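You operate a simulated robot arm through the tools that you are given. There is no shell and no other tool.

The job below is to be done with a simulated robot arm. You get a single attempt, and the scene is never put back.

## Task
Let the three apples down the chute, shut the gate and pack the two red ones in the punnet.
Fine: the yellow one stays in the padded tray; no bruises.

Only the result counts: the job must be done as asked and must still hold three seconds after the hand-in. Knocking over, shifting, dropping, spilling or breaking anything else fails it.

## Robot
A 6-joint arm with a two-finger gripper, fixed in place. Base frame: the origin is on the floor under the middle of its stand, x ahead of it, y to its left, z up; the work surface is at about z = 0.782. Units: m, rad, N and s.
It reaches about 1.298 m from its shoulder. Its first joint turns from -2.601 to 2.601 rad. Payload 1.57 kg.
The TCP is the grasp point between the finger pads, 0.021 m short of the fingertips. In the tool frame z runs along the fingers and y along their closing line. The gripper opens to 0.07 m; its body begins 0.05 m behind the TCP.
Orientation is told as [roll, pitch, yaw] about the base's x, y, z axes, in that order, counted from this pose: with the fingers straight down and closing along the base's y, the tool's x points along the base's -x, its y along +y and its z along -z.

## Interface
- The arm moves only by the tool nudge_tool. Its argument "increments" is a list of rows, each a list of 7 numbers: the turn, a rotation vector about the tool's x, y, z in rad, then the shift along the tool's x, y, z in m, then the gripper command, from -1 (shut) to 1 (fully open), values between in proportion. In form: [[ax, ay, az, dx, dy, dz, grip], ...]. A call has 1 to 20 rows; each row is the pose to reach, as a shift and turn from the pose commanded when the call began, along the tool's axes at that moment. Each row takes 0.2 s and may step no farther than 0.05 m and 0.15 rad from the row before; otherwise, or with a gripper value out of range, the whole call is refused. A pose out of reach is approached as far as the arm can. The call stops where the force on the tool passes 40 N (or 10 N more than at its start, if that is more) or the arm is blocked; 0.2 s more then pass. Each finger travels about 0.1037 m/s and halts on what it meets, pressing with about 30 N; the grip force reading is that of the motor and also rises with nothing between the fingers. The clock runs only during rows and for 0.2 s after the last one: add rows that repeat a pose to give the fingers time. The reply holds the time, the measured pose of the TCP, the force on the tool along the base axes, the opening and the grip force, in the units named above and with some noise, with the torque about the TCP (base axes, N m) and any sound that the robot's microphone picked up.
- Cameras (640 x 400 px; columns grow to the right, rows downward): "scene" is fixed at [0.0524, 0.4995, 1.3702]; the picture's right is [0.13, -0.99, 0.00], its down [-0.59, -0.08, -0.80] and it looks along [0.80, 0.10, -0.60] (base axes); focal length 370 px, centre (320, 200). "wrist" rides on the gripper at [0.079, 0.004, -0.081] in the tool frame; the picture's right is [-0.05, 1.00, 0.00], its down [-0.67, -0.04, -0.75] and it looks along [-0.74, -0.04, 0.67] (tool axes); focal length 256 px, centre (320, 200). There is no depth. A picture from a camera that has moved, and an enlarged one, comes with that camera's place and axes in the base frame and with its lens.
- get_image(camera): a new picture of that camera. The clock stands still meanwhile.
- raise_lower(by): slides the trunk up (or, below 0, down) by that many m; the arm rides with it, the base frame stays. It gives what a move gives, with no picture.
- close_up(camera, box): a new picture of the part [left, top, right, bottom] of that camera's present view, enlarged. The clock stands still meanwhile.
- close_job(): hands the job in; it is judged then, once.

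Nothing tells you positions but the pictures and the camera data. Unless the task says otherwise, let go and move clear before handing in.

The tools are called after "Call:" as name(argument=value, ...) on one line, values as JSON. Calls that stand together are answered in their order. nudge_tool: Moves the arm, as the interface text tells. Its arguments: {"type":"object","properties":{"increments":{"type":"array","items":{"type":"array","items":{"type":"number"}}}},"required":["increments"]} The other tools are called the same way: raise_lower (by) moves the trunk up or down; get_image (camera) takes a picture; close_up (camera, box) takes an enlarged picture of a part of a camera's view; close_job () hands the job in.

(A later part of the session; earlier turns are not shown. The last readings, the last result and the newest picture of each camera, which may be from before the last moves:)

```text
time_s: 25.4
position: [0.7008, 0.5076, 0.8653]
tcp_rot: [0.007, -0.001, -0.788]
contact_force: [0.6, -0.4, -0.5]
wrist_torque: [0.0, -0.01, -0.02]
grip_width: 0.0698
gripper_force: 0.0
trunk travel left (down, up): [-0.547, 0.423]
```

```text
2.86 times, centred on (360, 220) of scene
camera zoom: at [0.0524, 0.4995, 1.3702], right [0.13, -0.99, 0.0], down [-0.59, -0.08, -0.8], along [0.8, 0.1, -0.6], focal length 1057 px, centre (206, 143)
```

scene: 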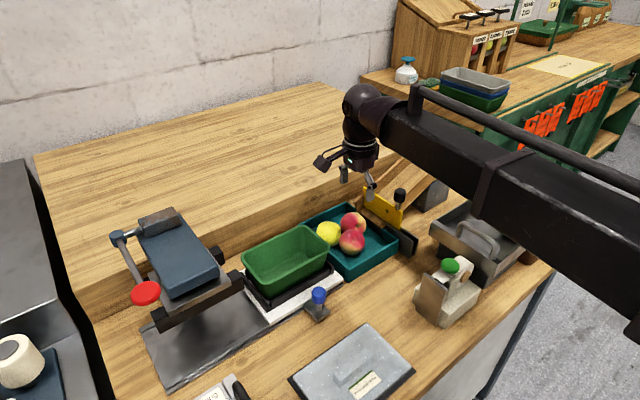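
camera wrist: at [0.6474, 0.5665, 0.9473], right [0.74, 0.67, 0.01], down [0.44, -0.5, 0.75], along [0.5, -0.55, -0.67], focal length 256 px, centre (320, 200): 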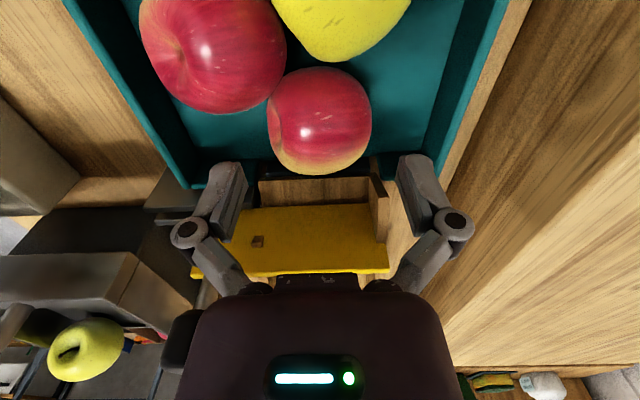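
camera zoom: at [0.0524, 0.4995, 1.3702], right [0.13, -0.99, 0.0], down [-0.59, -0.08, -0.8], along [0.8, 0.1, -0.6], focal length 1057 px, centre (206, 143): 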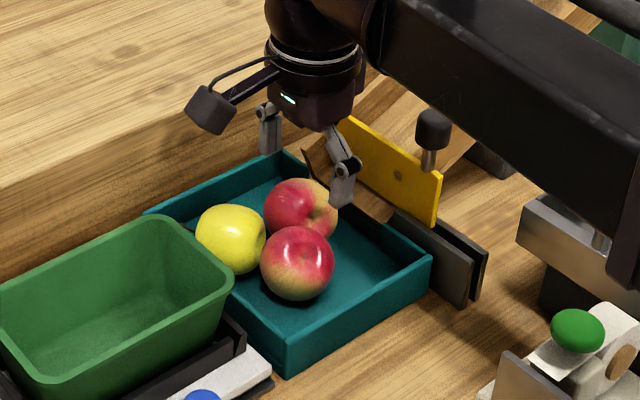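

Before lowering further I need to check the forearm's clearance over the gate knob and the scoop.

Call:
close_up(camera="scene", box=[340, 130, 480, 230])

Call:
get_image(camera="scene")

Call:
close_up(camera="wrist", box=[0, 240, 240, 400])

```text
4.00 times, centred on (410, 180) of scene
camera zoom: at [0.0524, 0.4995, 1.3702], right [0.13, -0.99, 0.0], down [-0.59, -0.08, -0.8], along [0.8, 0.1, -0.6], focal length 1480 px, centre (-40, 280)
```

zoom: 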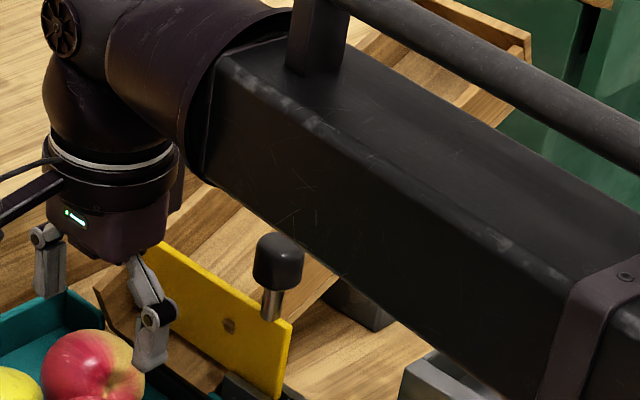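

```text
taken
```

scene: 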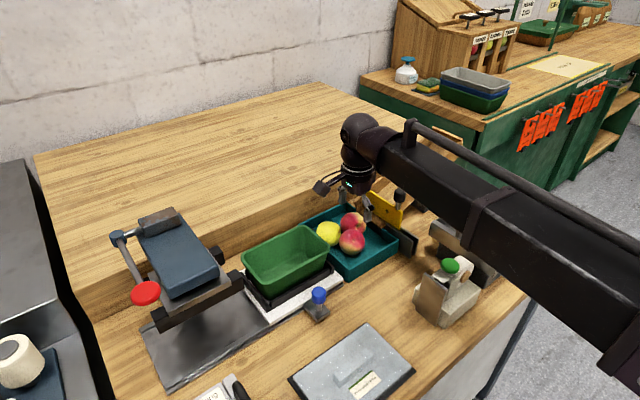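

```text
2.50 times, centred on (120, 320) of wrist
camera zoom: at [0.6474, 0.5665, 0.9473], right [0.74, 0.67, 0.01], down [0.44, -0.5, 0.75], along [0.5, -0.55, -0.67], focal length 640 px, centre (820, -100)
```

zoom: 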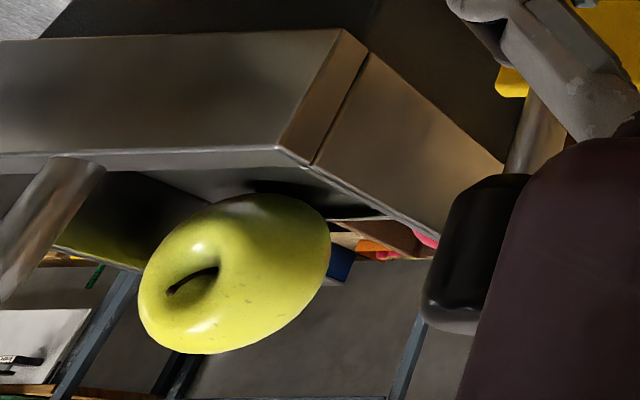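

Call:
close_up(camera="scene", box=[375, 165, 425, 215])

```text
8.00 times, centred on (400, 190) of scene
camera zoom: at [0.0524, 0.4995, 1.3702], right [0.13, -0.99, 0.0], down [-0.59, -0.08, -0.8], along [0.8, 0.1, -0.6], focal length 2960 px, centre (-320, 280)
```

zoom: 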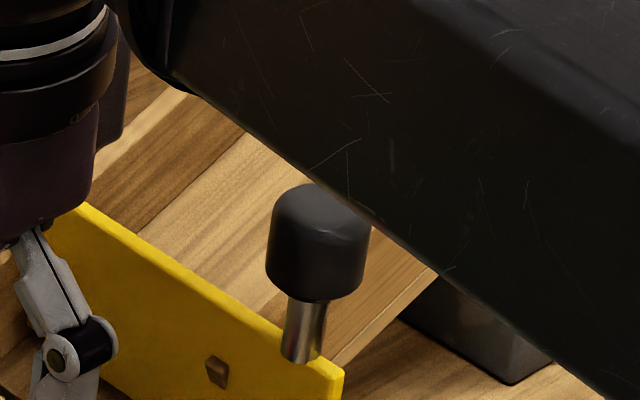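

The forearm's underside hangs just above the gate knob, so going lower here would press on it. I'll raise to a safe height and test whether the arm can move vertically or tilt by itself.

Call:
raise_lower(by=0.12)

Call:
nudge_tool(increments=[[0, 0, 0, 0, 0, -0.01, 1], [0, 0, 0, 0, 0, -0.02, 1], [0, 0, 0, 0, 0, -0.02, 1]])

Call:
get_image(camera="scene")

```text
time_s: 26.9
position: [0.7019, 0.5069, 0.9857]
tcp_rot: [0.006, 0.0, -0.789]
contact_force: [0.3, 0.1, -0.4]
wrist_torque: [0.03, -0.01, 0.03]
grip_width: 0.0701
gripper_force: 0.0
trunk travel left (down, up): [-0.667, 0.303]
```

```text
time_s: 27.7
position: [0.7017, 0.5079, 0.9853]
tcp_rot: [0.007, -0.002, -0.787]
contact_force: [1.1, -0.2, 0.2]
wrist_torque: [-0.01, -0.01, 0.01]
grip_width: 0.07
gripper_force: 0.0
out of reach, approached as far as the arm can: row 1, 2, 3
trunk travel left (down, up): [-0.667, 0.303]
```

```text
taken
```

scene: 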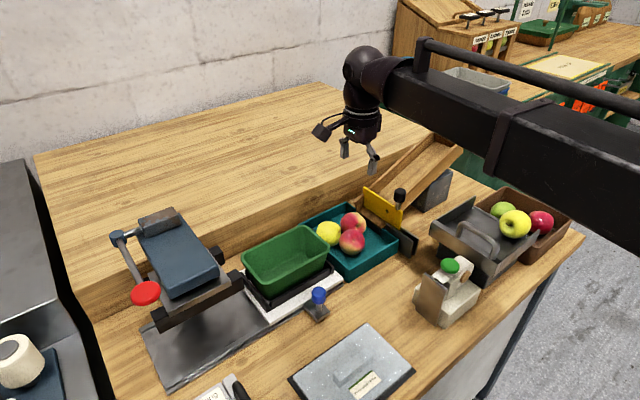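

The arm itself has no vertical travel; height comes only from the trunk. I'll measure the forearm's underside by comparing its position in this view with the earlier one, since the height change is known.

Call:
close_up(camera="scene", box=[340, 40, 480, 140])

Call:
close_up(camera="scene", box=[440, 50, 640, 250])

```text
4.00 times, centred on (410, 90) of scene
camera zoom: at [0.0524, 0.4995, 1.3702], right [0.13, -0.99, 0.0], down [-0.59, -0.08, -0.8], along [0.8, 0.1, -0.6], focal length 1480 px, centre (-40, 640)
```

zoom: 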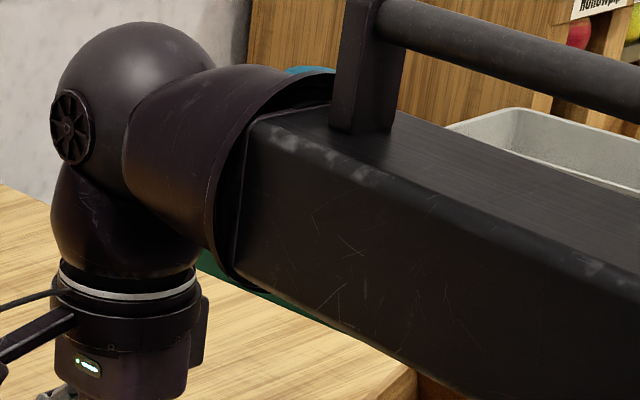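

```text
2.00 times, centred on (540, 150) of scene
camera zoom: at [0.0524, 0.4995, 1.3702], right [0.13, -0.99, 0.0], down [-0.59, -0.08, -0.8], along [0.8, 0.1, -0.6], focal length 740 px, centre (-120, 300)
```

zoom: 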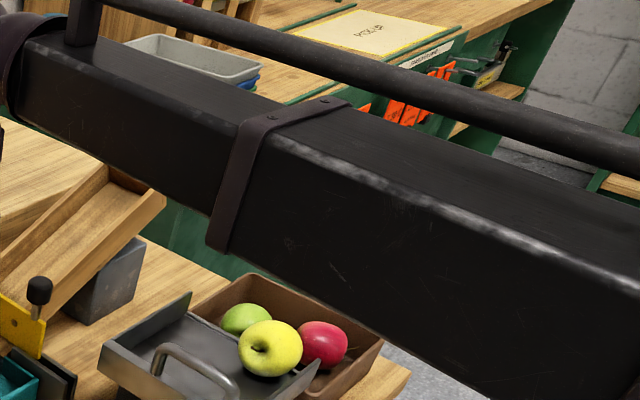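

Triangulating from the two heights puts the forearm's underside about 0.14 m or more above the TCP. At TCP z = 0.82 that still clears the knob by about 2 cm. I'll lower onto the apple, pausing on the way.

Call:
raise_lower(by=-0.135)

Call:
close_up(camera="scene", box=[340, 130, 480, 230])

Call:
get_image(camera="wrist")

```text
time_s: 29.3
position: [0.7018, 0.5068, 0.8495]
tcp_rot: [0.007, -0.002, -0.788]
contact_force: [0.7, -0.9, 0.6]
wrist_torque: [0.02, -0.03, 0.0]
grip_width: 0.0699
gripper_force: 0.1
trunk travel left (down, up): [-0.532, 0.438]
```

```text
4.00 times, centred on (410, 180) of scene
camera zoom: at [0.0524, 0.4995, 1.3702], right [0.13, -0.99, 0.0], down [-0.59, -0.08, -0.8], along [0.8, 0.1, -0.6], focal length 1480 px, centre (-40, 280)
```

zoom: 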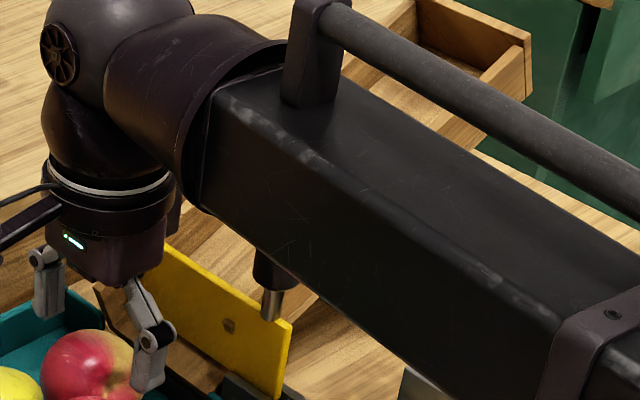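

```text
taken
camera wrist: at [0.6474, 0.5665, 0.9323], right [0.74, 0.67, 0.01], down [0.44, -0.5, 0.75], along [0.5, -0.55, -0.67], focal length 256 px, centre (320, 200)
```

wrist: 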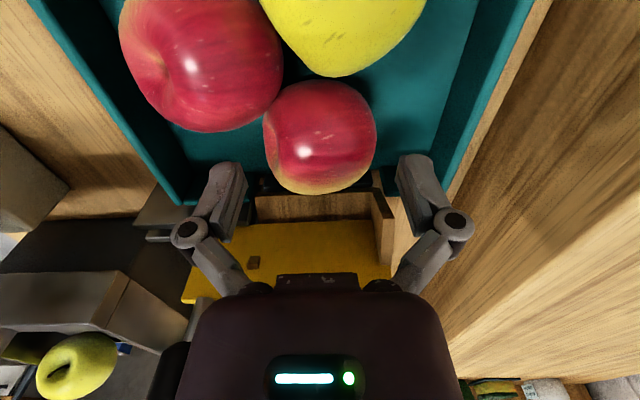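

Clear so far. Lowering the last 28 mm.

Call:
raise_lower(by=-0.028)

Call:
get_image(camera="wrist")

Call:
close_up(camera="scene", box=[300, 160, 420, 290])

```text
time_s: 30.1
position: [0.701, 0.5071, 0.8226]
tcp_rot: [0.008, 0.0, -0.787]
contact_force: [0.3, 0.0, 0.6]
wrist_torque: [0.01, -0.02, 0.02]
grip_width: 0.0701
gripper_force: 0.0
trunk travel left (down, up): [-0.504, 0.466]
```

```text
taken
camera wrist: at [0.6474, 0.5665, 0.9043], right [0.74, 0.67, 0.01], down [0.44, -0.5, 0.75], along [0.5, -0.55, -0.67], focal length 256 px, centre (320, 200)
```

wrist: 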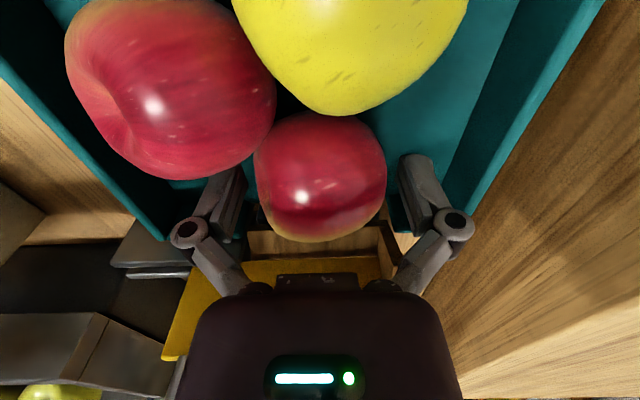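

```text
3.08 times, centred on (360, 225) of scene
camera zoom: at [0.0524, 0.4995, 1.3702], right [0.13, -0.99, 0.0], down [-0.59, -0.08, -0.8], along [0.8, 0.1, -0.6], focal length 1138 px, centre (197, 123)
```

zoom: 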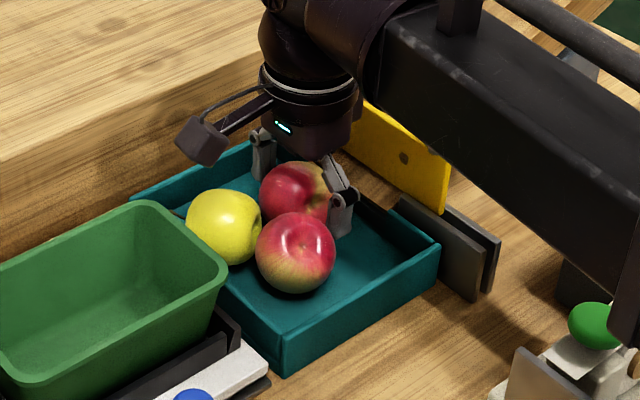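

The apple sits centred between the fingers. I'll close gently to a part-closed command, so the grip is well under full force.

Call:
nudge_tool(increments=[[0, 0, 0, 0, 0, 0, 0.75], [0, 0, 0, 0, 0, 0, 0.6], [0, 0, 0, 0, 0, 0, 0.45], [0, 0, 0, 0, 0, 0, 0.35], [0, 0, 0, 0, 0, 0, 0.35]])

Call:
get_image(camera="wrist")

```text
time_s: 31.2
position: [0.7015, 0.5065, 0.8228]
tcp_rot: [0.008, -0.002, -0.788]
contact_force: [1.4, -0.4, 6.9]
wrist_torque: [-0.03, -0.05, -0.01]
grip_width: 0.0549
gripper_force: 30.1
trunk travel left (down, up): [-0.504, 0.466]
```

```text
taken
camera wrist: at [0.6473, 0.5664, 0.9047], right [0.74, 0.67, 0.01], down [0.44, -0.5, 0.75], along [0.5, -0.55, -0.67], focal length 256 px, centre (320, 200)
```

wrist: 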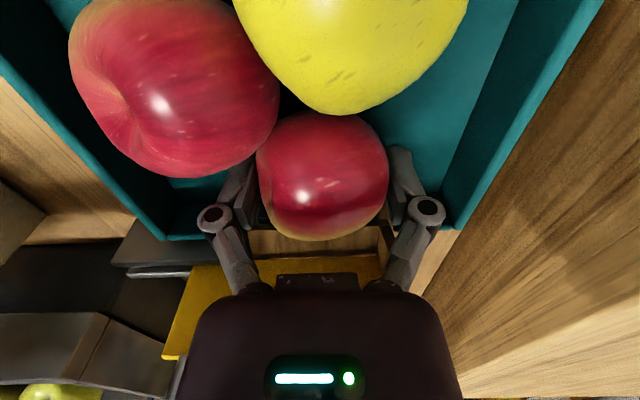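

The motor already reads 30 N at that setting, so I'll ease the command back toward the apple's width to lighten the squeeze.

Call:
nudge_tool(increments=[[0, 0, 0, 0, 0, 0, 0.48], [0, 0, 0, 0, 0, 0, 0.5], [0, 0, 0, 0, 0, 0, 0.5]])

```text
time_s: 32.0
position: [0.701, 0.506, 0.8233]
tcp_rot: [0.005, -0.002, -0.787]
contact_force: [0.8, 0.1, 5.0]
wrist_torque: [-0.01, -0.04, 0.03]
grip_width: 0.0552
gripper_force: 29.5
trunk travel left (down, up): [-0.504, 0.466]
```

Call:
nudge_tool(increments=[[0, 0, 0, 0, 0, 0, 0.54], [0, 0, 0, 0, 0, 0, 0.55], [0, 0, 0, 0, 0, 0, 0.55]])

```text
time_s: 32.9
position: [0.7011, 0.5065, 0.8227]
tcp_rot: [0.007, -0.003, -0.786]
contact_force: [-1.0, -0.6, 2.1]
wrist_torque: [-0.02, 0.04, -0.02]
grip_width: 0.0554
gripper_force: 21.9
trunk travel left (down, up): [-0.504, 0.466]
```

Call:
nudge_tool(increments=[[0, 0, 0, 0, 0, 0, 0.56], [0, 0, 0, 0, 0, 0, 0.56]])

Call:
raise_lower(by=0.02)

Call:
get_image(camera="wrist")

Call:
close_up(camera="scene", box=[300, 160, 420, 290])

```text
time_s: 33.5
position: [0.7002, 0.5062, 0.8231]
tcp_rot: [0.007, -0.003, -0.787]
contact_force: [0.2, -0.1, 1.1]
wrist_torque: [-0.02, 0.0, 0.0]
grip_width: 0.0554
gripper_force: 14.3
trunk travel left (down, up): [-0.504, 0.466]
```

```text
time_s: 34.1
position: [0.7006, 0.5061, 0.8437]
tcp_rot: [0.005, -0.001, -0.788]
contact_force: [0.0, -0.3, -0.6]
wrist_torque: [0.0, 0.04, 0.02]
grip_width: 0.0545
gripper_force: 0.1
trunk travel left (down, up): [-0.524, 0.446]
```

```text
taken
camera wrist: at [0.6475, 0.5667, 0.9242], right [0.74, 0.67, 0.01], down [0.44, -0.5, 0.75], along [0.5, -0.55, -0.67], focal length 256 px, centre (320, 200)
```

wrist: 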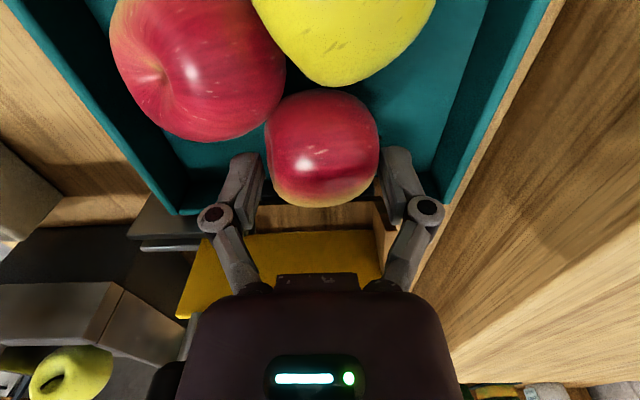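

```text
3.08 times, centred on (360, 225) of scene
camera zoom: at [0.0524, 0.4995, 1.3702], right [0.13, -0.99, 0.0], down [-0.59, -0.08, -0.8], along [0.8, 0.1, -0.6], focal length 1138 px, centre (197, 123)
```

zoom: 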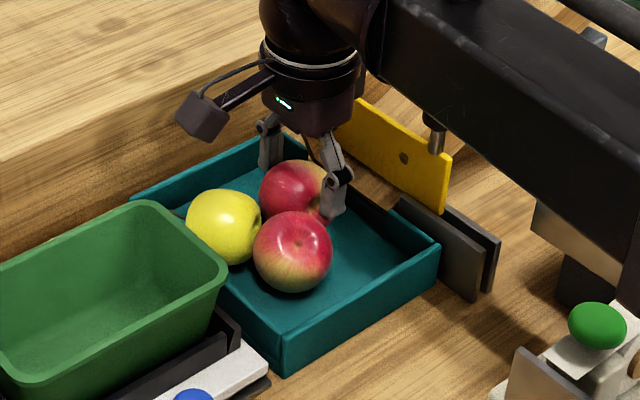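

The apple slipped because the pads met it off-centre and too lightly, and it is still sitting undisturbed in the tray. I'll open, re-measure it and correct the position.

Call:
nudge_tool(increments=[[0, 0, 0, 0, 0, 0, 1], [0, 0, 0, 0, 0, 0, 1]])

Call:
close_up(camera="wrist", box=[200, 60, 440, 230])

Call:
close_up(camera="scene", box=[320, 180, 400, 260])

```text
time_s: 34.7
position: [0.7012, 0.5075, 0.8421]
tcp_rot: [0.008, -0.003, -0.787]
contact_force: [-0.4, -0.2, 0.0]
wrist_torque: [0.0, 0.01, 0.0]
grip_width: 0.07
gripper_force: 0.0
trunk travel left (down, up): [-0.524, 0.446]
```

```text
2.35 times, centred on (320, 145) of wrist
camera zoom: at [0.6475, 0.5666, 0.9242], right [0.74, 0.67, 0.01], down [0.44, -0.5, 0.75], along [0.5, -0.55, -0.67], focal length 602 px, centre (320, 329)
```

zoom: 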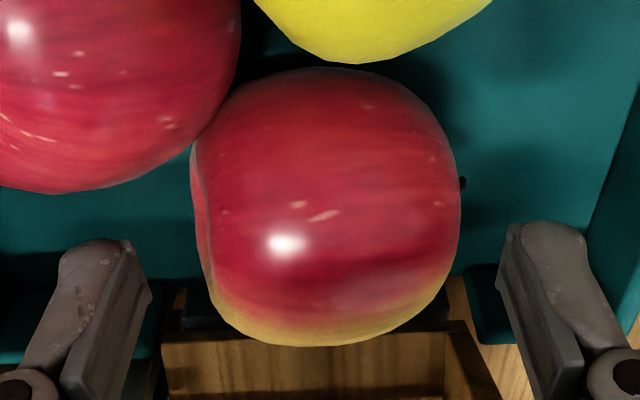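

```text
5.00 times, centred on (360, 220) of scene
camera zoom: at [0.0524, 0.4995, 1.3702], right [0.13, -0.99, 0.0], down [-0.59, -0.08, -0.8], along [0.8, 0.1, -0.6], focal length 1850 px, centre (120, 100)
```

zoom: 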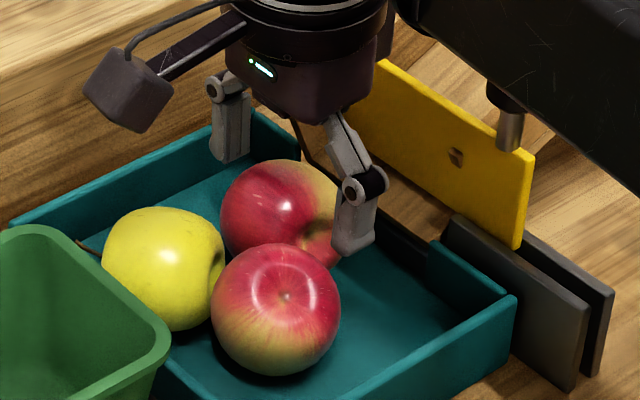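

The apple's centre looks about 5 mm further from the gate than my grip was. I'll shift that way, go a little lower and grip again.

Call:
nudge_tool(increments=[[0, 0, 0, 0.0055, 0.001, 0, 1], [0, 0, 0, 0.0055, 0.001, 0, 1]])

Call:
raise_lower(by=-0.026)

Call:
get_image(camera="wrist")

Call:
close_up(camera="scene", box=[320, 180, 400, 260])

```text
time_s: 35.3
position: [0.6974, 0.5121, 0.8425]
tcp_rot: [0.009, -0.002, -0.785]
contact_force: [-0.8, 0.1, 0.9]
wrist_torque: [0.03, 0.01, 0.02]
grip_width: 0.0701
gripper_force: 0.0
trunk travel left (down, up): [-0.524, 0.446]
```

```text
time_s: 36.0
position: [0.6978, 0.5116, 0.8165]
tcp_rot: [0.007, -0.001, -0.785]
contact_force: [0.1, 0.0, 0.2]
wrist_torque: [0.0, 0.0, 0.0]
grip_width: 0.0702
gripper_force: 0.2
trunk travel left (down, up): [-0.498, 0.472]
```

```text
taken
camera wrist: at [0.6443, 0.5709, 0.8983], right [0.74, 0.67, 0.01], down [0.44, -0.5, 0.75], along [0.5, -0.55, -0.67], focal length 256 px, centre (320, 200)
```

wrist: 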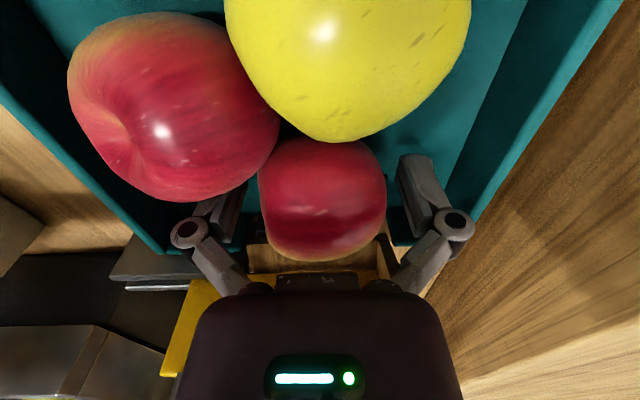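

```text
5.00 times, centred on (360, 220) of scene
camera zoom: at [0.0524, 0.4995, 1.3702], right [0.13, -0.99, 0.0], down [-0.59, -0.08, -0.8], along [0.8, 0.1, -0.6], focal length 1850 px, centre (120, 100)
```

zoom: 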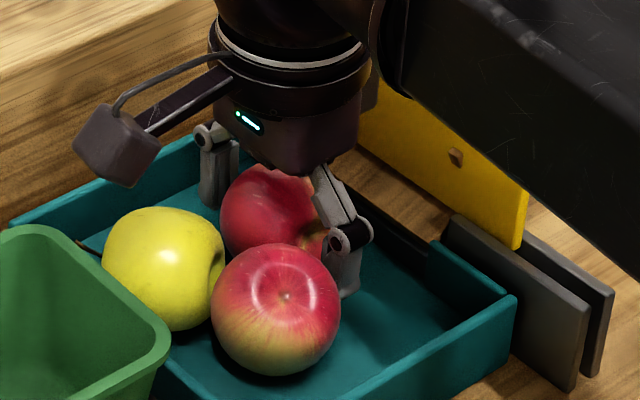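

Combining the views puts the apple's centre near n = 0.132, z ≈ 0.825. I'll come up 7 mm to its middle and close to the normal grip, since the slack command let it go before.

Call:
raise_lower(by=0.007)

Call:
nudge_tool(increments=[[0, 0, 0, 0, 0, 0, 0.8], [0, 0, 0, 0, 0, 0, 0.65], [0, 0, 0, 0, 0, 0, 0.5], [0, 0, 0, 0, 0, 0, 0.4], [0, 0, 0, 0, 0, 0, 0.4]])

Call:
get_image(camera="wrist")

```text
time_s: 36.6
position: [0.6987, 0.5113, 0.824]
tcp_rot: [0.005, -0.002, -0.787]
contact_force: [-0.1, -0.3, 0.0]
wrist_torque: [-0.02, 0.01, 0.0]
grip_width: 0.0699
gripper_force: 0.0
trunk travel left (down, up): [-0.505, 0.465]
```

```text
time_s: 37.8
position: [0.6975, 0.5121, 0.8242]
tcp_rot: [0.007, -0.002, -0.787]
contact_force: [0.6, 1.0, 4.8]
wrist_torque: [-0.04, -0.09, 0.0]
grip_width: 0.054
gripper_force: 30.0
trunk travel left (down, up): [-0.505, 0.465]
```

```text
taken
camera wrist: at [0.6441, 0.5708, 0.9056], right [0.74, 0.67, 0.01], down [0.44, -0.5, 0.75], along [0.5, -0.55, -0.67], focal length 256 px, centre (320, 200)
```

wrist: 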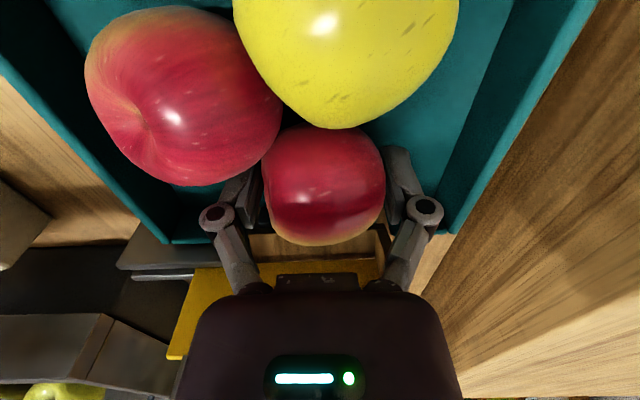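

Gripped at 0.054 m. I'll lift slowly and verify.

Call:
raise_lower(by=0.015)

Call:
get_image(camera="wrist")

Call:
close_up(camera="scene", box=[300, 160, 420, 290])

```text
time_s: 38.4
position: [0.6984, 0.511, 0.8395]
tcp_rot: [0.007, -0.002, -0.788]
contact_force: [0.4, 1.7, -0.1]
wrist_torque: [0.04, 0.01, 0.0]
grip_width: 0.0515
gripper_force: 2.4
trunk travel left (down, up): [-0.52, 0.45]
```

```text
taken
camera wrist: at [0.6444, 0.5711, 0.9203], right [0.74, 0.67, 0.01], down [0.44, -0.5, 0.75], along [0.5, -0.55, -0.67], focal length 256 px, centre (320, 200)
```

wrist: 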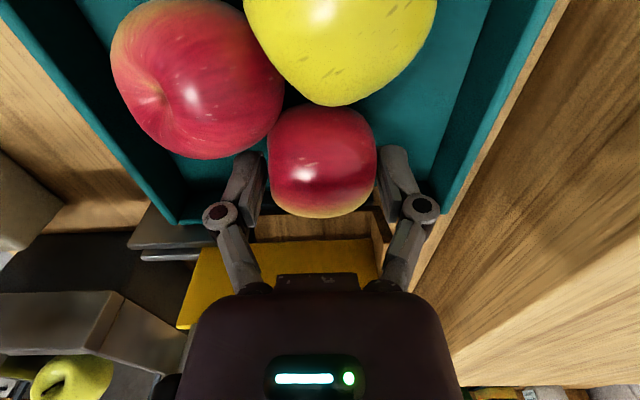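

```text
3.08 times, centred on (360, 225) of scene
camera zoom: at [0.0524, 0.4995, 1.3702], right [0.13, -0.99, 0.0], down [-0.59, -0.08, -0.8], along [0.8, 0.1, -0.6], focal length 1138 px, centre (197, 123)
```

zoom: 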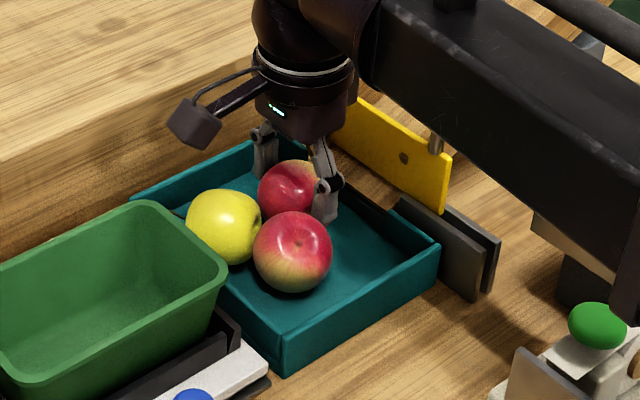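

The pads slid up the apple instead of lifting it. I'll hold still one more moment to read the grip.

Call:
nudge_tool(increments=[[0, 0, 0, 0, 0, 0, 0.4], [0, 0, 0, 0, 0, 0, 0.4]])

Call:
close_up(camera="wrist", box=[200, 80, 440, 240])

```text
time_s: 39.0
position: [0.6979, 0.5104, 0.8376]
tcp_rot: [0.008, -0.001, -0.787]
contact_force: [3.0, 2.8, 4.4]
wrist_torque: [0.03, -0.06, 0.01]
grip_width: 0.0508
gripper_force: 30.2
trunk travel left (down, up): [-0.52, 0.45]
```

```text
2.50 times, centred on (320, 160) of wrist
camera zoom: at [0.6443, 0.571, 0.9205], right [0.74, 0.67, 0.01], down [0.44, -0.5, 0.75], along [0.5, -0.55, -0.67], focal length 640 px, centre (320, 300)
```

zoom: 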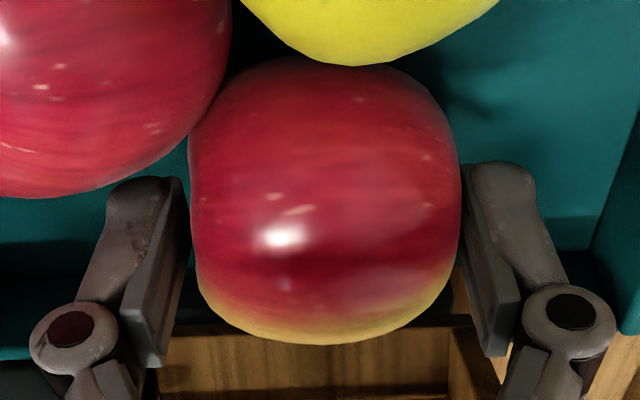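

The pads seem to be meeting only the upper part of the apple: the tool is pushed up whenever they close. I'll open, then lower in small steps to find the tray floor by touch and grip lower.

Call:
nudge_tool(increments=[[0, 0, 0, 0, 0, 0, 0.7], [0, 0, 0, 0, 0, 0, 1], [0, 0, 0, 0, 0, 0, 1]])

Call:
raise_lower(by=-0.023)

Call:
raise_lower(by=-0.004)

Call:
get_image(camera="wrist")

Call:
close_up(camera="scene", box=[320, 180, 400, 260])

```text
time_s: 39.8
position: [0.6986, 0.5112, 0.8388]
tcp_rot: [0.007, -0.002, -0.788]
contact_force: [-0.1, -0.8, 0.5]
wrist_torque: [0.03, 0.01, -0.02]
grip_width: 0.07
gripper_force: 0.2
trunk travel left (down, up): [-0.52, 0.45]
```

```text
time_s: 40.5
position: [0.6972, 0.511, 0.8151]
tcp_rot: [0.008, -0.002, -0.788]
contact_force: [-0.3, -0.1, 0.8]
wrist_torque: [0.0, 0.03, 0.01]
grip_width: 0.0701
gripper_force: 0.1
trunk travel left (down, up): [-0.497, 0.473]
```

```text
time_s: 41.0
position: [0.6963, 0.511, 0.8114]
tcp_rot: [0.007, -0.001, -0.787]
contact_force: [0.2, 0.0, 0.2]
wrist_torque: [-0.02, -0.01, -0.02]
grip_width: 0.07
gripper_force: 0.1
trunk travel left (down, up): [-0.493, 0.477]
```

```text
taken
camera wrist: at [0.6443, 0.5709, 0.8933], right [0.74, 0.67, 0.01], down [0.44, -0.5, 0.75], along [0.5, -0.55, -0.67], focal length 256 px, centre (320, 200)
```

wrist: 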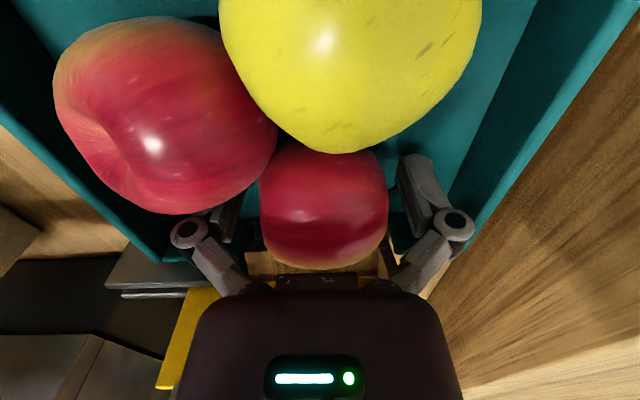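

```text
5.00 times, centred on (360, 220) of scene
camera zoom: at [0.0524, 0.4995, 1.3702], right [0.13, -0.99, 0.0], down [-0.59, -0.08, -0.8], along [0.8, 0.1, -0.6], focal length 1850 px, centre (120, 100)
```

zoom: 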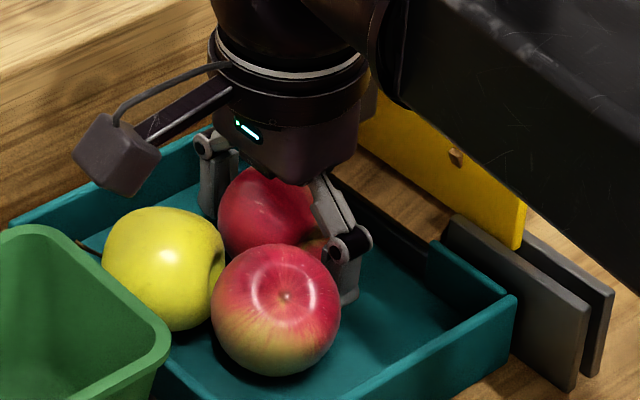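

No floor contact yet. I'll close here and read the width and the vertical force.

Call:
nudge_tool(increments=[[0, 0, 0, 0, 0, 0, 0.8], [0, 0, 0, 0, 0, 0, 0.65], [0, 0, 0, 0, 0, 0, 0.5], [0, 0, 0, 0, 0, 0, 0.3], [0, 0, 0, 0, 0, 0, 0.1], [0, 0, 0, 0, 0, 0, 0.1]])

Call:
get_image(camera="wrist")

```text
time_s: 42.5
position: [0.6972, 0.5125, 0.8123]
tcp_rot: [0.007, -0.003, -0.788]
contact_force: [0.9, -0.1, 3.3]
wrist_torque: [-0.01, 0.02, 0.03]
grip_width: 0.0508
gripper_force: 29.5
trunk travel left (down, up): [-0.493, 0.477]
```

```text
taken
camera wrist: at [0.6441, 0.5707, 0.8935], right [0.74, 0.67, 0.01], down [0.44, -0.5, 0.75], along [0.5, -0.55, -0.67], focal length 256 px, centre (320, 200)
```

wrist: 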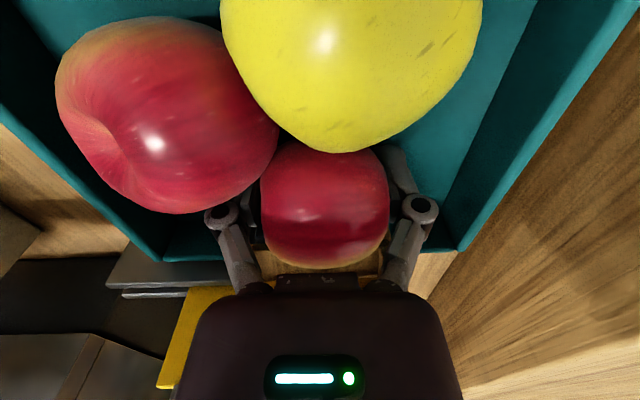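

Call:
raise_lower(by=0.012)

Call:
get_image(camera="wrist")

```text
time_s: 43.0
position: [0.6984, 0.5113, 0.8221]
tcp_rot: [0.004, 0.0, -0.788]
contact_force: [0.4, 0.3, -0.7]
wrist_torque: [-0.05, 0.02, -0.02]
grip_width: 0.0507
gripper_force: 29.5
trunk travel left (down, up): [-0.505, 0.465]
```

```text
taken
camera wrist: at [0.6444, 0.571, 0.9051], right [0.74, 0.67, 0.01], down [0.44, -0.5, 0.75], along [0.5, -0.55, -0.67], focal length 256 px, centre (320, 200)
```

wrist: 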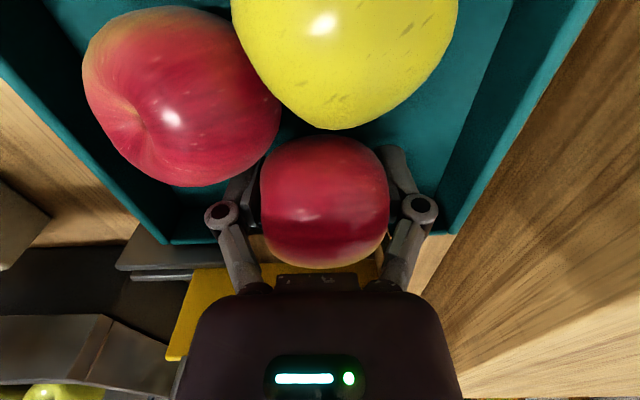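

It holds now: the apple rose with the gripper. I'll lift it well clear of the tray and the punnet rim.

Call:
raise_lower(by=0.14)

Call:
get_image(camera="wrist")

Call:
get_image(camera="scene")

```text
time_s: 44.7
position: [0.6981, 0.5122, 0.9625]
tcp_rot: [0.005, -0.003, -0.787]
contact_force: [0.3, 1.0, -1.4]
wrist_torque: [-0.02, 0.02, 0.02]
grip_width: 0.0479
gripper_force: 30.5
trunk travel left (down, up): [-0.645, 0.325]
```

```text
taken
camera wrist: at [0.6444, 0.5711, 1.0451], right [0.74, 0.67, 0.01], down [0.44, -0.5, 0.75], along [0.5, -0.55, -0.67], focal length 256 px, centre (320, 200)
```

wrist: 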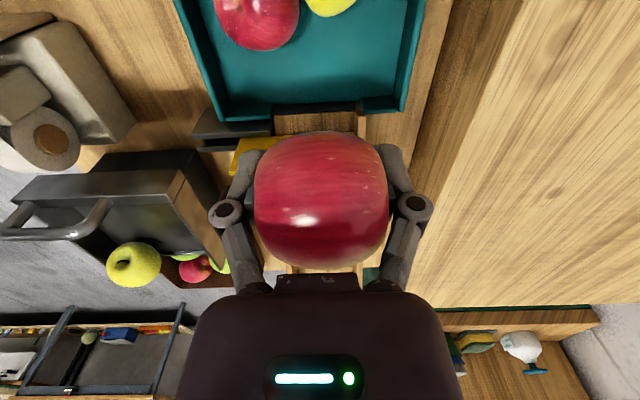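

```text
taken
```

scene: 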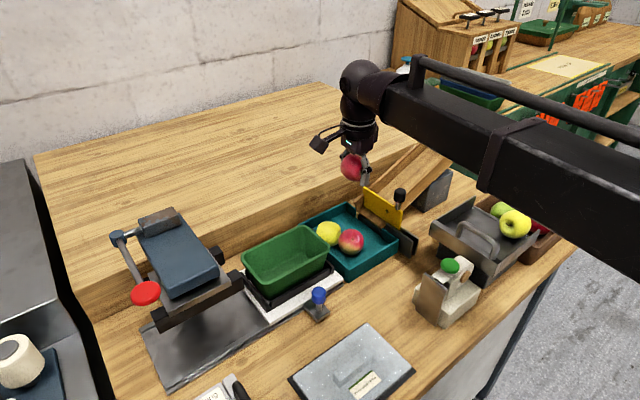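

Held at about 30 N. I'll carry it over the far half of the punnet while turning to yaw 0, so the fingers sit diagonally in the box.

Call:
nudge_tool(increments=[[0, 0, -0.098, 0.0277, -0.0035, 0, 0.1], [0, 0, -0.196, 0.0554, -0.007, 0, 0.1], [0, 0, -0.295, 0.083, -0.0105, 0, 0.1], [0, 0, -0.393, 0.1107, -0.0141, 0, 0.1], [0, 0, -0.492, 0.1384, -0.0176, 0, 0.1], [0, 0, -0.59, 0.166, -0.0211, 0, 0.1], [0, 0, -0.689, 0.1937, -0.0247, 0, 0.1], [0, 0, -0.787, 0.2214, -0.0282, 0, 0.1], [0, 0, -0.787, 0.2214, -0.0282, 0, 0.1]])

Call:
get_image(camera="wrist")

Call:
get_image(camera="scene")

```text
time_s: 46.7
position: [0.5208, 0.6487, 0.9635]
tcp_rot: [0.003, -0.007, 0.003]
contact_force: [0.0, -0.2, -0.1]
wrist_torque: [-0.02, -0.03, -0.01]
grip_width: 0.0478
gripper_force: 29.8
trunk travel left (down, up): [-0.645, 0.325]
```

```text
taken
camera wrist: at [0.4412, 0.653, 1.0448], right [0.05, 1.0, 0.0], down [0.66, -0.04, 0.75], along [0.75, -0.04, -0.66], focal length 256 px, centre (320, 200)
```

wrist: 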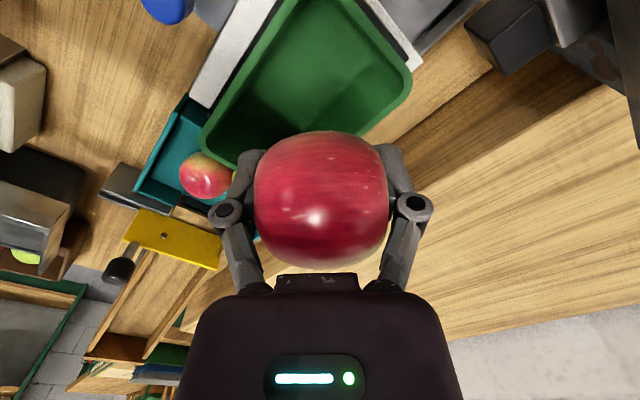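

```text
taken
```

scene: 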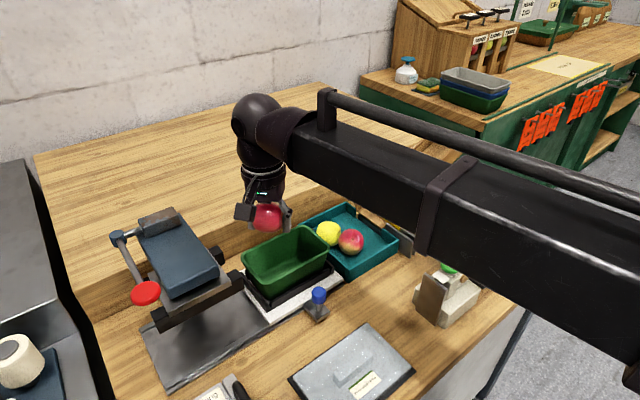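

The apple is above the punnet. The rim is about z 0.867, spanning 0.144 × 0.088 m at 45°. I'll turn 10° more so the knuckles fit inside the walls, and trim the position.

Call:
nudge_tool(increments=[[0, 0, -0.09, -0.002, -0.0012, 0, 0.1], [0, 0, -0.172, -0.0039, -0.0024, 0, 0.1], [0, 0, -0.172, -0.0039, -0.0024, 0, 0.1]])

Call:
raise_lower(by=-0.06)

Call:
get_image(camera="wrist")

Call:
close_up(camera="scene", box=[200, 170, 360, 330])

```text
time_s: 47.5
position: [0.5253, 0.6459, 0.9631]
tcp_rot: [0.002, -0.006, 0.173]
contact_force: [-0.7, 0.1, -1.7]
wrist_torque: [0.01, 0.01, 0.02]
grip_width: 0.048
gripper_force: 30.4
trunk travel left (down, up): [-0.645, 0.325]
```

```text
time_s: 48.5
position: [0.5249, 0.6448, 0.9029]
tcp_rot: [0.001, -0.005, 0.173]
contact_force: [0.1, 0.6, -0.5]
wrist_torque: [0.04, 0.01, -0.03]
grip_width: 0.0479
gripper_force: 30.1
trunk travel left (down, up): [-0.585, 0.385]
```

```text
taken
camera wrist: at [0.446, 0.6368, 0.9849], right [-0.12, 0.99, 0.0], down [0.66, 0.08, 0.75], along [0.74, 0.09, -0.66], focal length 256 px, centre (320, 200)
```

wrist: 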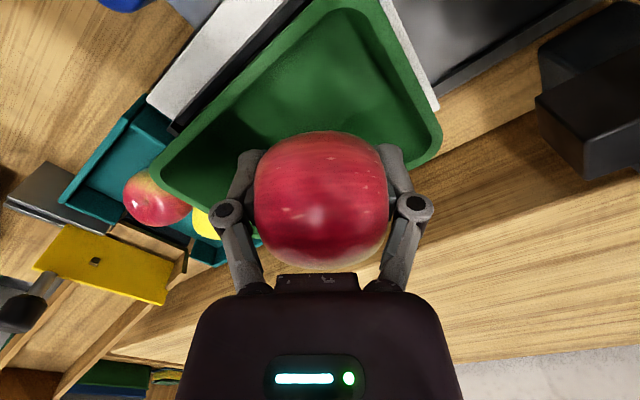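

```text
2.50 times, centred on (280, 250) of scene
camera zoom: at [0.0524, 0.4995, 1.3702], right [0.13, -0.99, 0.0], down [-0.59, -0.08, -0.8], along [0.8, 0.1, -0.6], focal length 925 px, centre (420, 75)
```

zoom: 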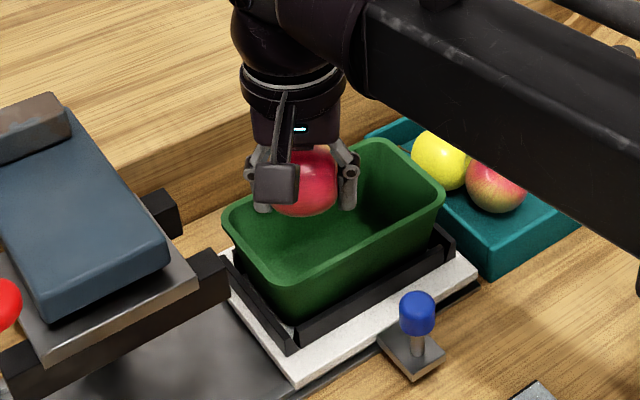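

Alignment over the punnet agrees between views. Lowering into it step by step while watching the forces.

Call:
raise_lower(by=-0.04)

Call:
get_image(camera="wrist")

Call:
close_up(camera="scene", box=[220, 180, 340, 310])

```text
time_s: 49.4
position: [0.5248, 0.6459, 0.8632]
tcp_rot: [0.002, -0.003, 0.174]
contact_force: [0.7, -0.5, -0.7]
wrist_torque: [-0.03, 0.01, 0.02]
grip_width: 0.0478
gripper_force: 30.1
trunk travel left (down, up): [-0.545, 0.425]
```

```text
taken
camera wrist: at [0.446, 0.6367, 0.9449], right [-0.12, 0.99, 0.0], down [0.66, 0.08, 0.75], along [0.74, 0.09, -0.66], focal length 256 px, centre (320, 200)
```

wrist: 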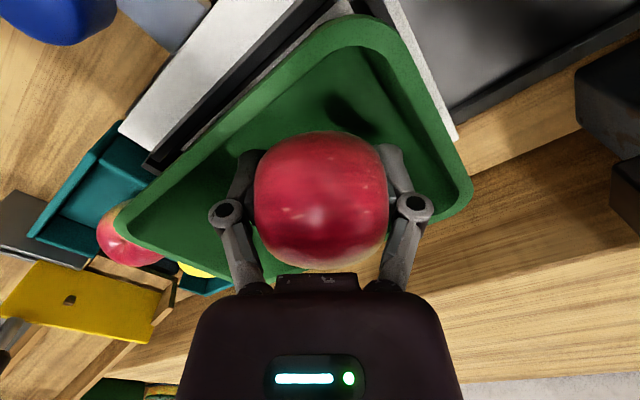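

```text
3.08 times, centred on (280, 245) of scene
camera zoom: at [0.0524, 0.4995, 1.3702], right [0.13, -0.99, 0.0], down [-0.59, -0.08, -0.8], along [0.8, 0.1, -0.6], focal length 1138 px, centre (443, 62)
```

zoom: 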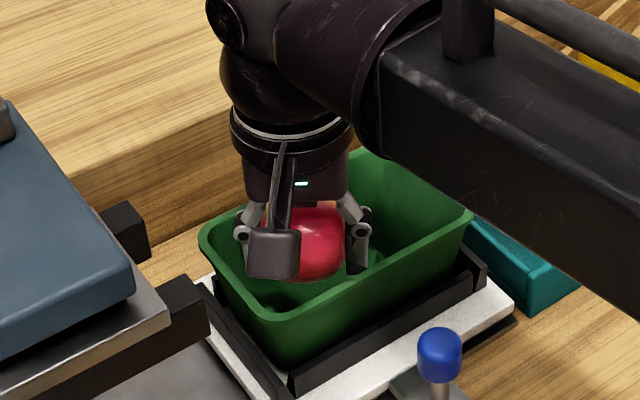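

Call:
raise_lower(by=-0.02)

Call:
close_up(camera="scene", box=[220, 180, 340, 310])

Call:
get_image(camera="wrist")

```text
time_s: 50.0
position: [0.5248, 0.6462, 0.8427]
tcp_rot: [0.002, -0.005, 0.172]
contact_force: [0.1, 0.4, 0.0]
wrist_torque: [0.02, -0.01, 0.01]
grip_width: 0.0478
gripper_force: 29.8
trunk travel left (down, up): [-0.525, 0.445]
```

```text
3.08 times, centred on (280, 245) of scene
camera zoom: at [0.0524, 0.4995, 1.3702], right [0.13, -0.99, 0.0], down [-0.59, -0.08, -0.8], along [0.8, 0.1, -0.6], focal length 1138 px, centre (443, 62)
```

zoom: 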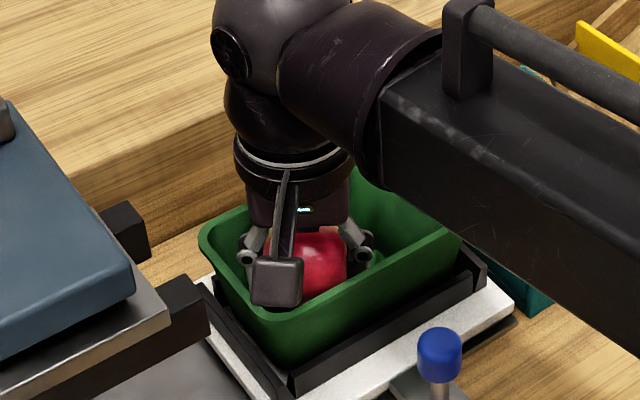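

```text
taken
camera wrist: at [0.446, 0.6368, 0.9249], right [-0.12, 0.99, 0.0], down [0.66, 0.08, 0.75], along [0.74, 0.09, -0.66], focal length 256 px, centre (320, 200)
```

wrist: 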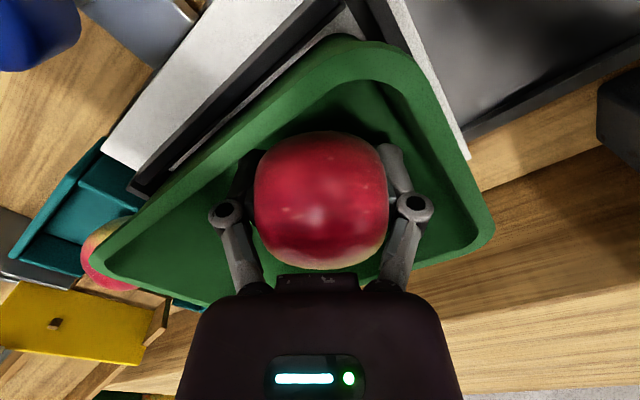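

Call:
raise_lower(by=-0.008)

Call:
raise_lower(by=-0.004)

```text
time_s: 50.6
position: [0.5253, 0.6451, 0.8364]
tcp_rot: [0.002, -0.006, 0.172]
contact_force: [-0.4, 0.3, -0.7]
wrist_torque: [-0.02, 0.04, -0.01]
grip_width: 0.0481
gripper_force: 29.8
trunk travel left (down, up): [-0.517, 0.453]
```

```text
time_s: 51.1
position: [0.5257, 0.6459, 0.8315]
tcp_rot: [0.0, -0.005, 0.173]
contact_force: [0.9, 0.1, -0.8]
wrist_torque: [0.06, 0.01, -0.01]
grip_width: 0.0479
gripper_force: 30.2
trunk travel left (down, up): [-0.513, 0.457]
```

Call:
raise_lower(by=-0.003)

Call:
raise_lower(by=-0.003)

Call:
get_image(camera="wrist")

Call:
close_up(camera="scene", box=[220, 180, 340, 310])

```text
time_s: 51.6
position: [0.5249, 0.6458, 0.8279]
tcp_rot: [0.002, -0.005, 0.173]
contact_force: [-0.5, 1.0, -1.3]
wrist_torque: [0.02, 0.02, 0.02]
grip_width: 0.0478
gripper_force: 29.7
trunk travel left (down, up): [-0.51, 0.46]
```

```text
time_s: 52.2
position: [0.5248, 0.6452, 0.8258]
tcp_rot: [0.003, -0.007, 0.174]
contact_force: [0.1, -0.4, -1.3]
wrist_torque: [0.01, 0.0, 0.02]
grip_width: 0.0477
gripper_force: 30.2
trunk travel left (down, up): [-0.507, 0.463]
```

```text
taken
camera wrist: at [0.446, 0.6368, 0.9068], right [-0.12, 0.99, 0.0], down [0.66, 0.08, 0.75], along [0.74, 0.09, -0.66], focal length 256 px, centre (320, 200)
```

wrist: 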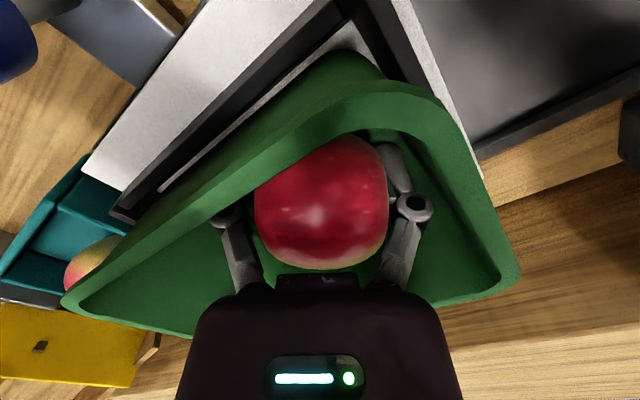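

```text
3.08 times, centred on (280, 245) of scene
camera zoom: at [0.0524, 0.4995, 1.3702], right [0.13, -0.99, 0.0], down [-0.59, -0.08, -0.8], along [0.8, 0.1, -0.6], focal length 1138 px, centre (443, 62)
```

zoom: 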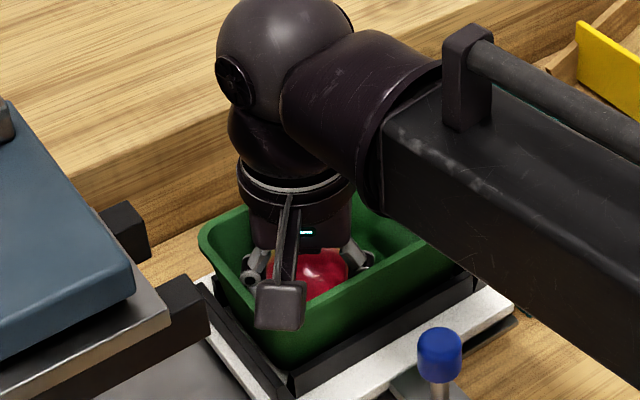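

Call:
raise_lower(by=-0.003)

Call:
raise_lower(by=-0.003)

```text
time_s: 52.7
position: [0.5258, 0.6449, 0.8241]
tcp_rot: [0.003, -0.008, 0.172]
contact_force: [1.5, 2.2, 14.5]
wrist_torque: [0.04, -0.04, 0.0]
grip_width: 0.0477
gripper_force: 30.4
trunk travel left (down, up): [-0.504, 0.466]
```

```text
time_s: 53.2
position: [0.5244, 0.6445, 0.8222]
tcp_rot: [0.003, -0.009, 0.173]
contact_force: [4.4, 4.6, 36.8]
wrist_torque: [-0.12, -0.1, 0.12]
grip_width: 0.0485
gripper_force: 30.0
trunk travel left (down, up): [-0.501, 0.469]
```

Contact with the punnet floor begins near z = 0.825. I'll back off 3 mm and then open gently.

Call:
raise_lower(by=0.004)

Call:
nudge_tool(increments=[[0, 0, 0, 0, 0, 0, 0.4], [0, 0, 0, 0, 0, 0, 0.5], [0, 0, 0, 0, 0, 0, 0.6], [0, 0, 0, 0, 0, 0, 0.68], [0, 0, 0, 0, 0, 0, 0.68]])

Call:
get_image(camera="wrist")

```text
time_s: 53.7
position: [0.5254, 0.6449, 0.8225]
tcp_rot: [0.001, -0.005, 0.173]
contact_force: [-0.7, 0.3, 0.1]
wrist_torque: [0.0, 0.02, 0.03]
grip_width: 0.0477
gripper_force: 29.8
trunk travel left (down, up): [-0.505, 0.465]
```

```text
time_s: 54.9
position: [0.525, 0.6454, 0.823]
tcp_rot: [0.0, -0.003, 0.173]
contact_force: [-0.4, 0.5, -0.8]
wrist_torque: [-0.02, -0.03, -0.03]
grip_width: 0.0588
gripper_force: 0.1
trunk travel left (down, up): [-0.505, 0.465]
```

```text
taken
camera wrist: at [0.446, 0.6368, 0.9049], right [-0.12, 0.99, 0.0], down [0.66, 0.08, 0.75], along [0.74, 0.09, -0.66], focal length 256 px, centre (320, 200)
```

wrist: 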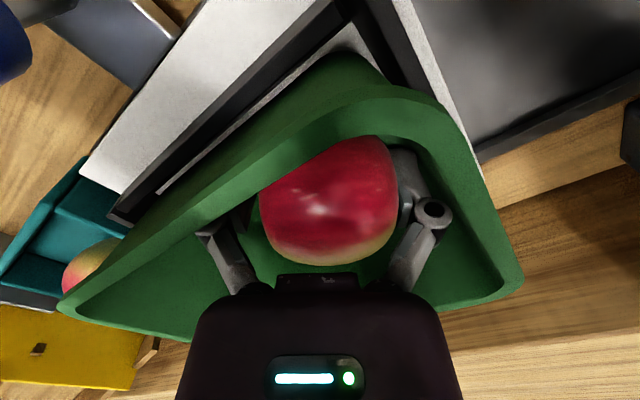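

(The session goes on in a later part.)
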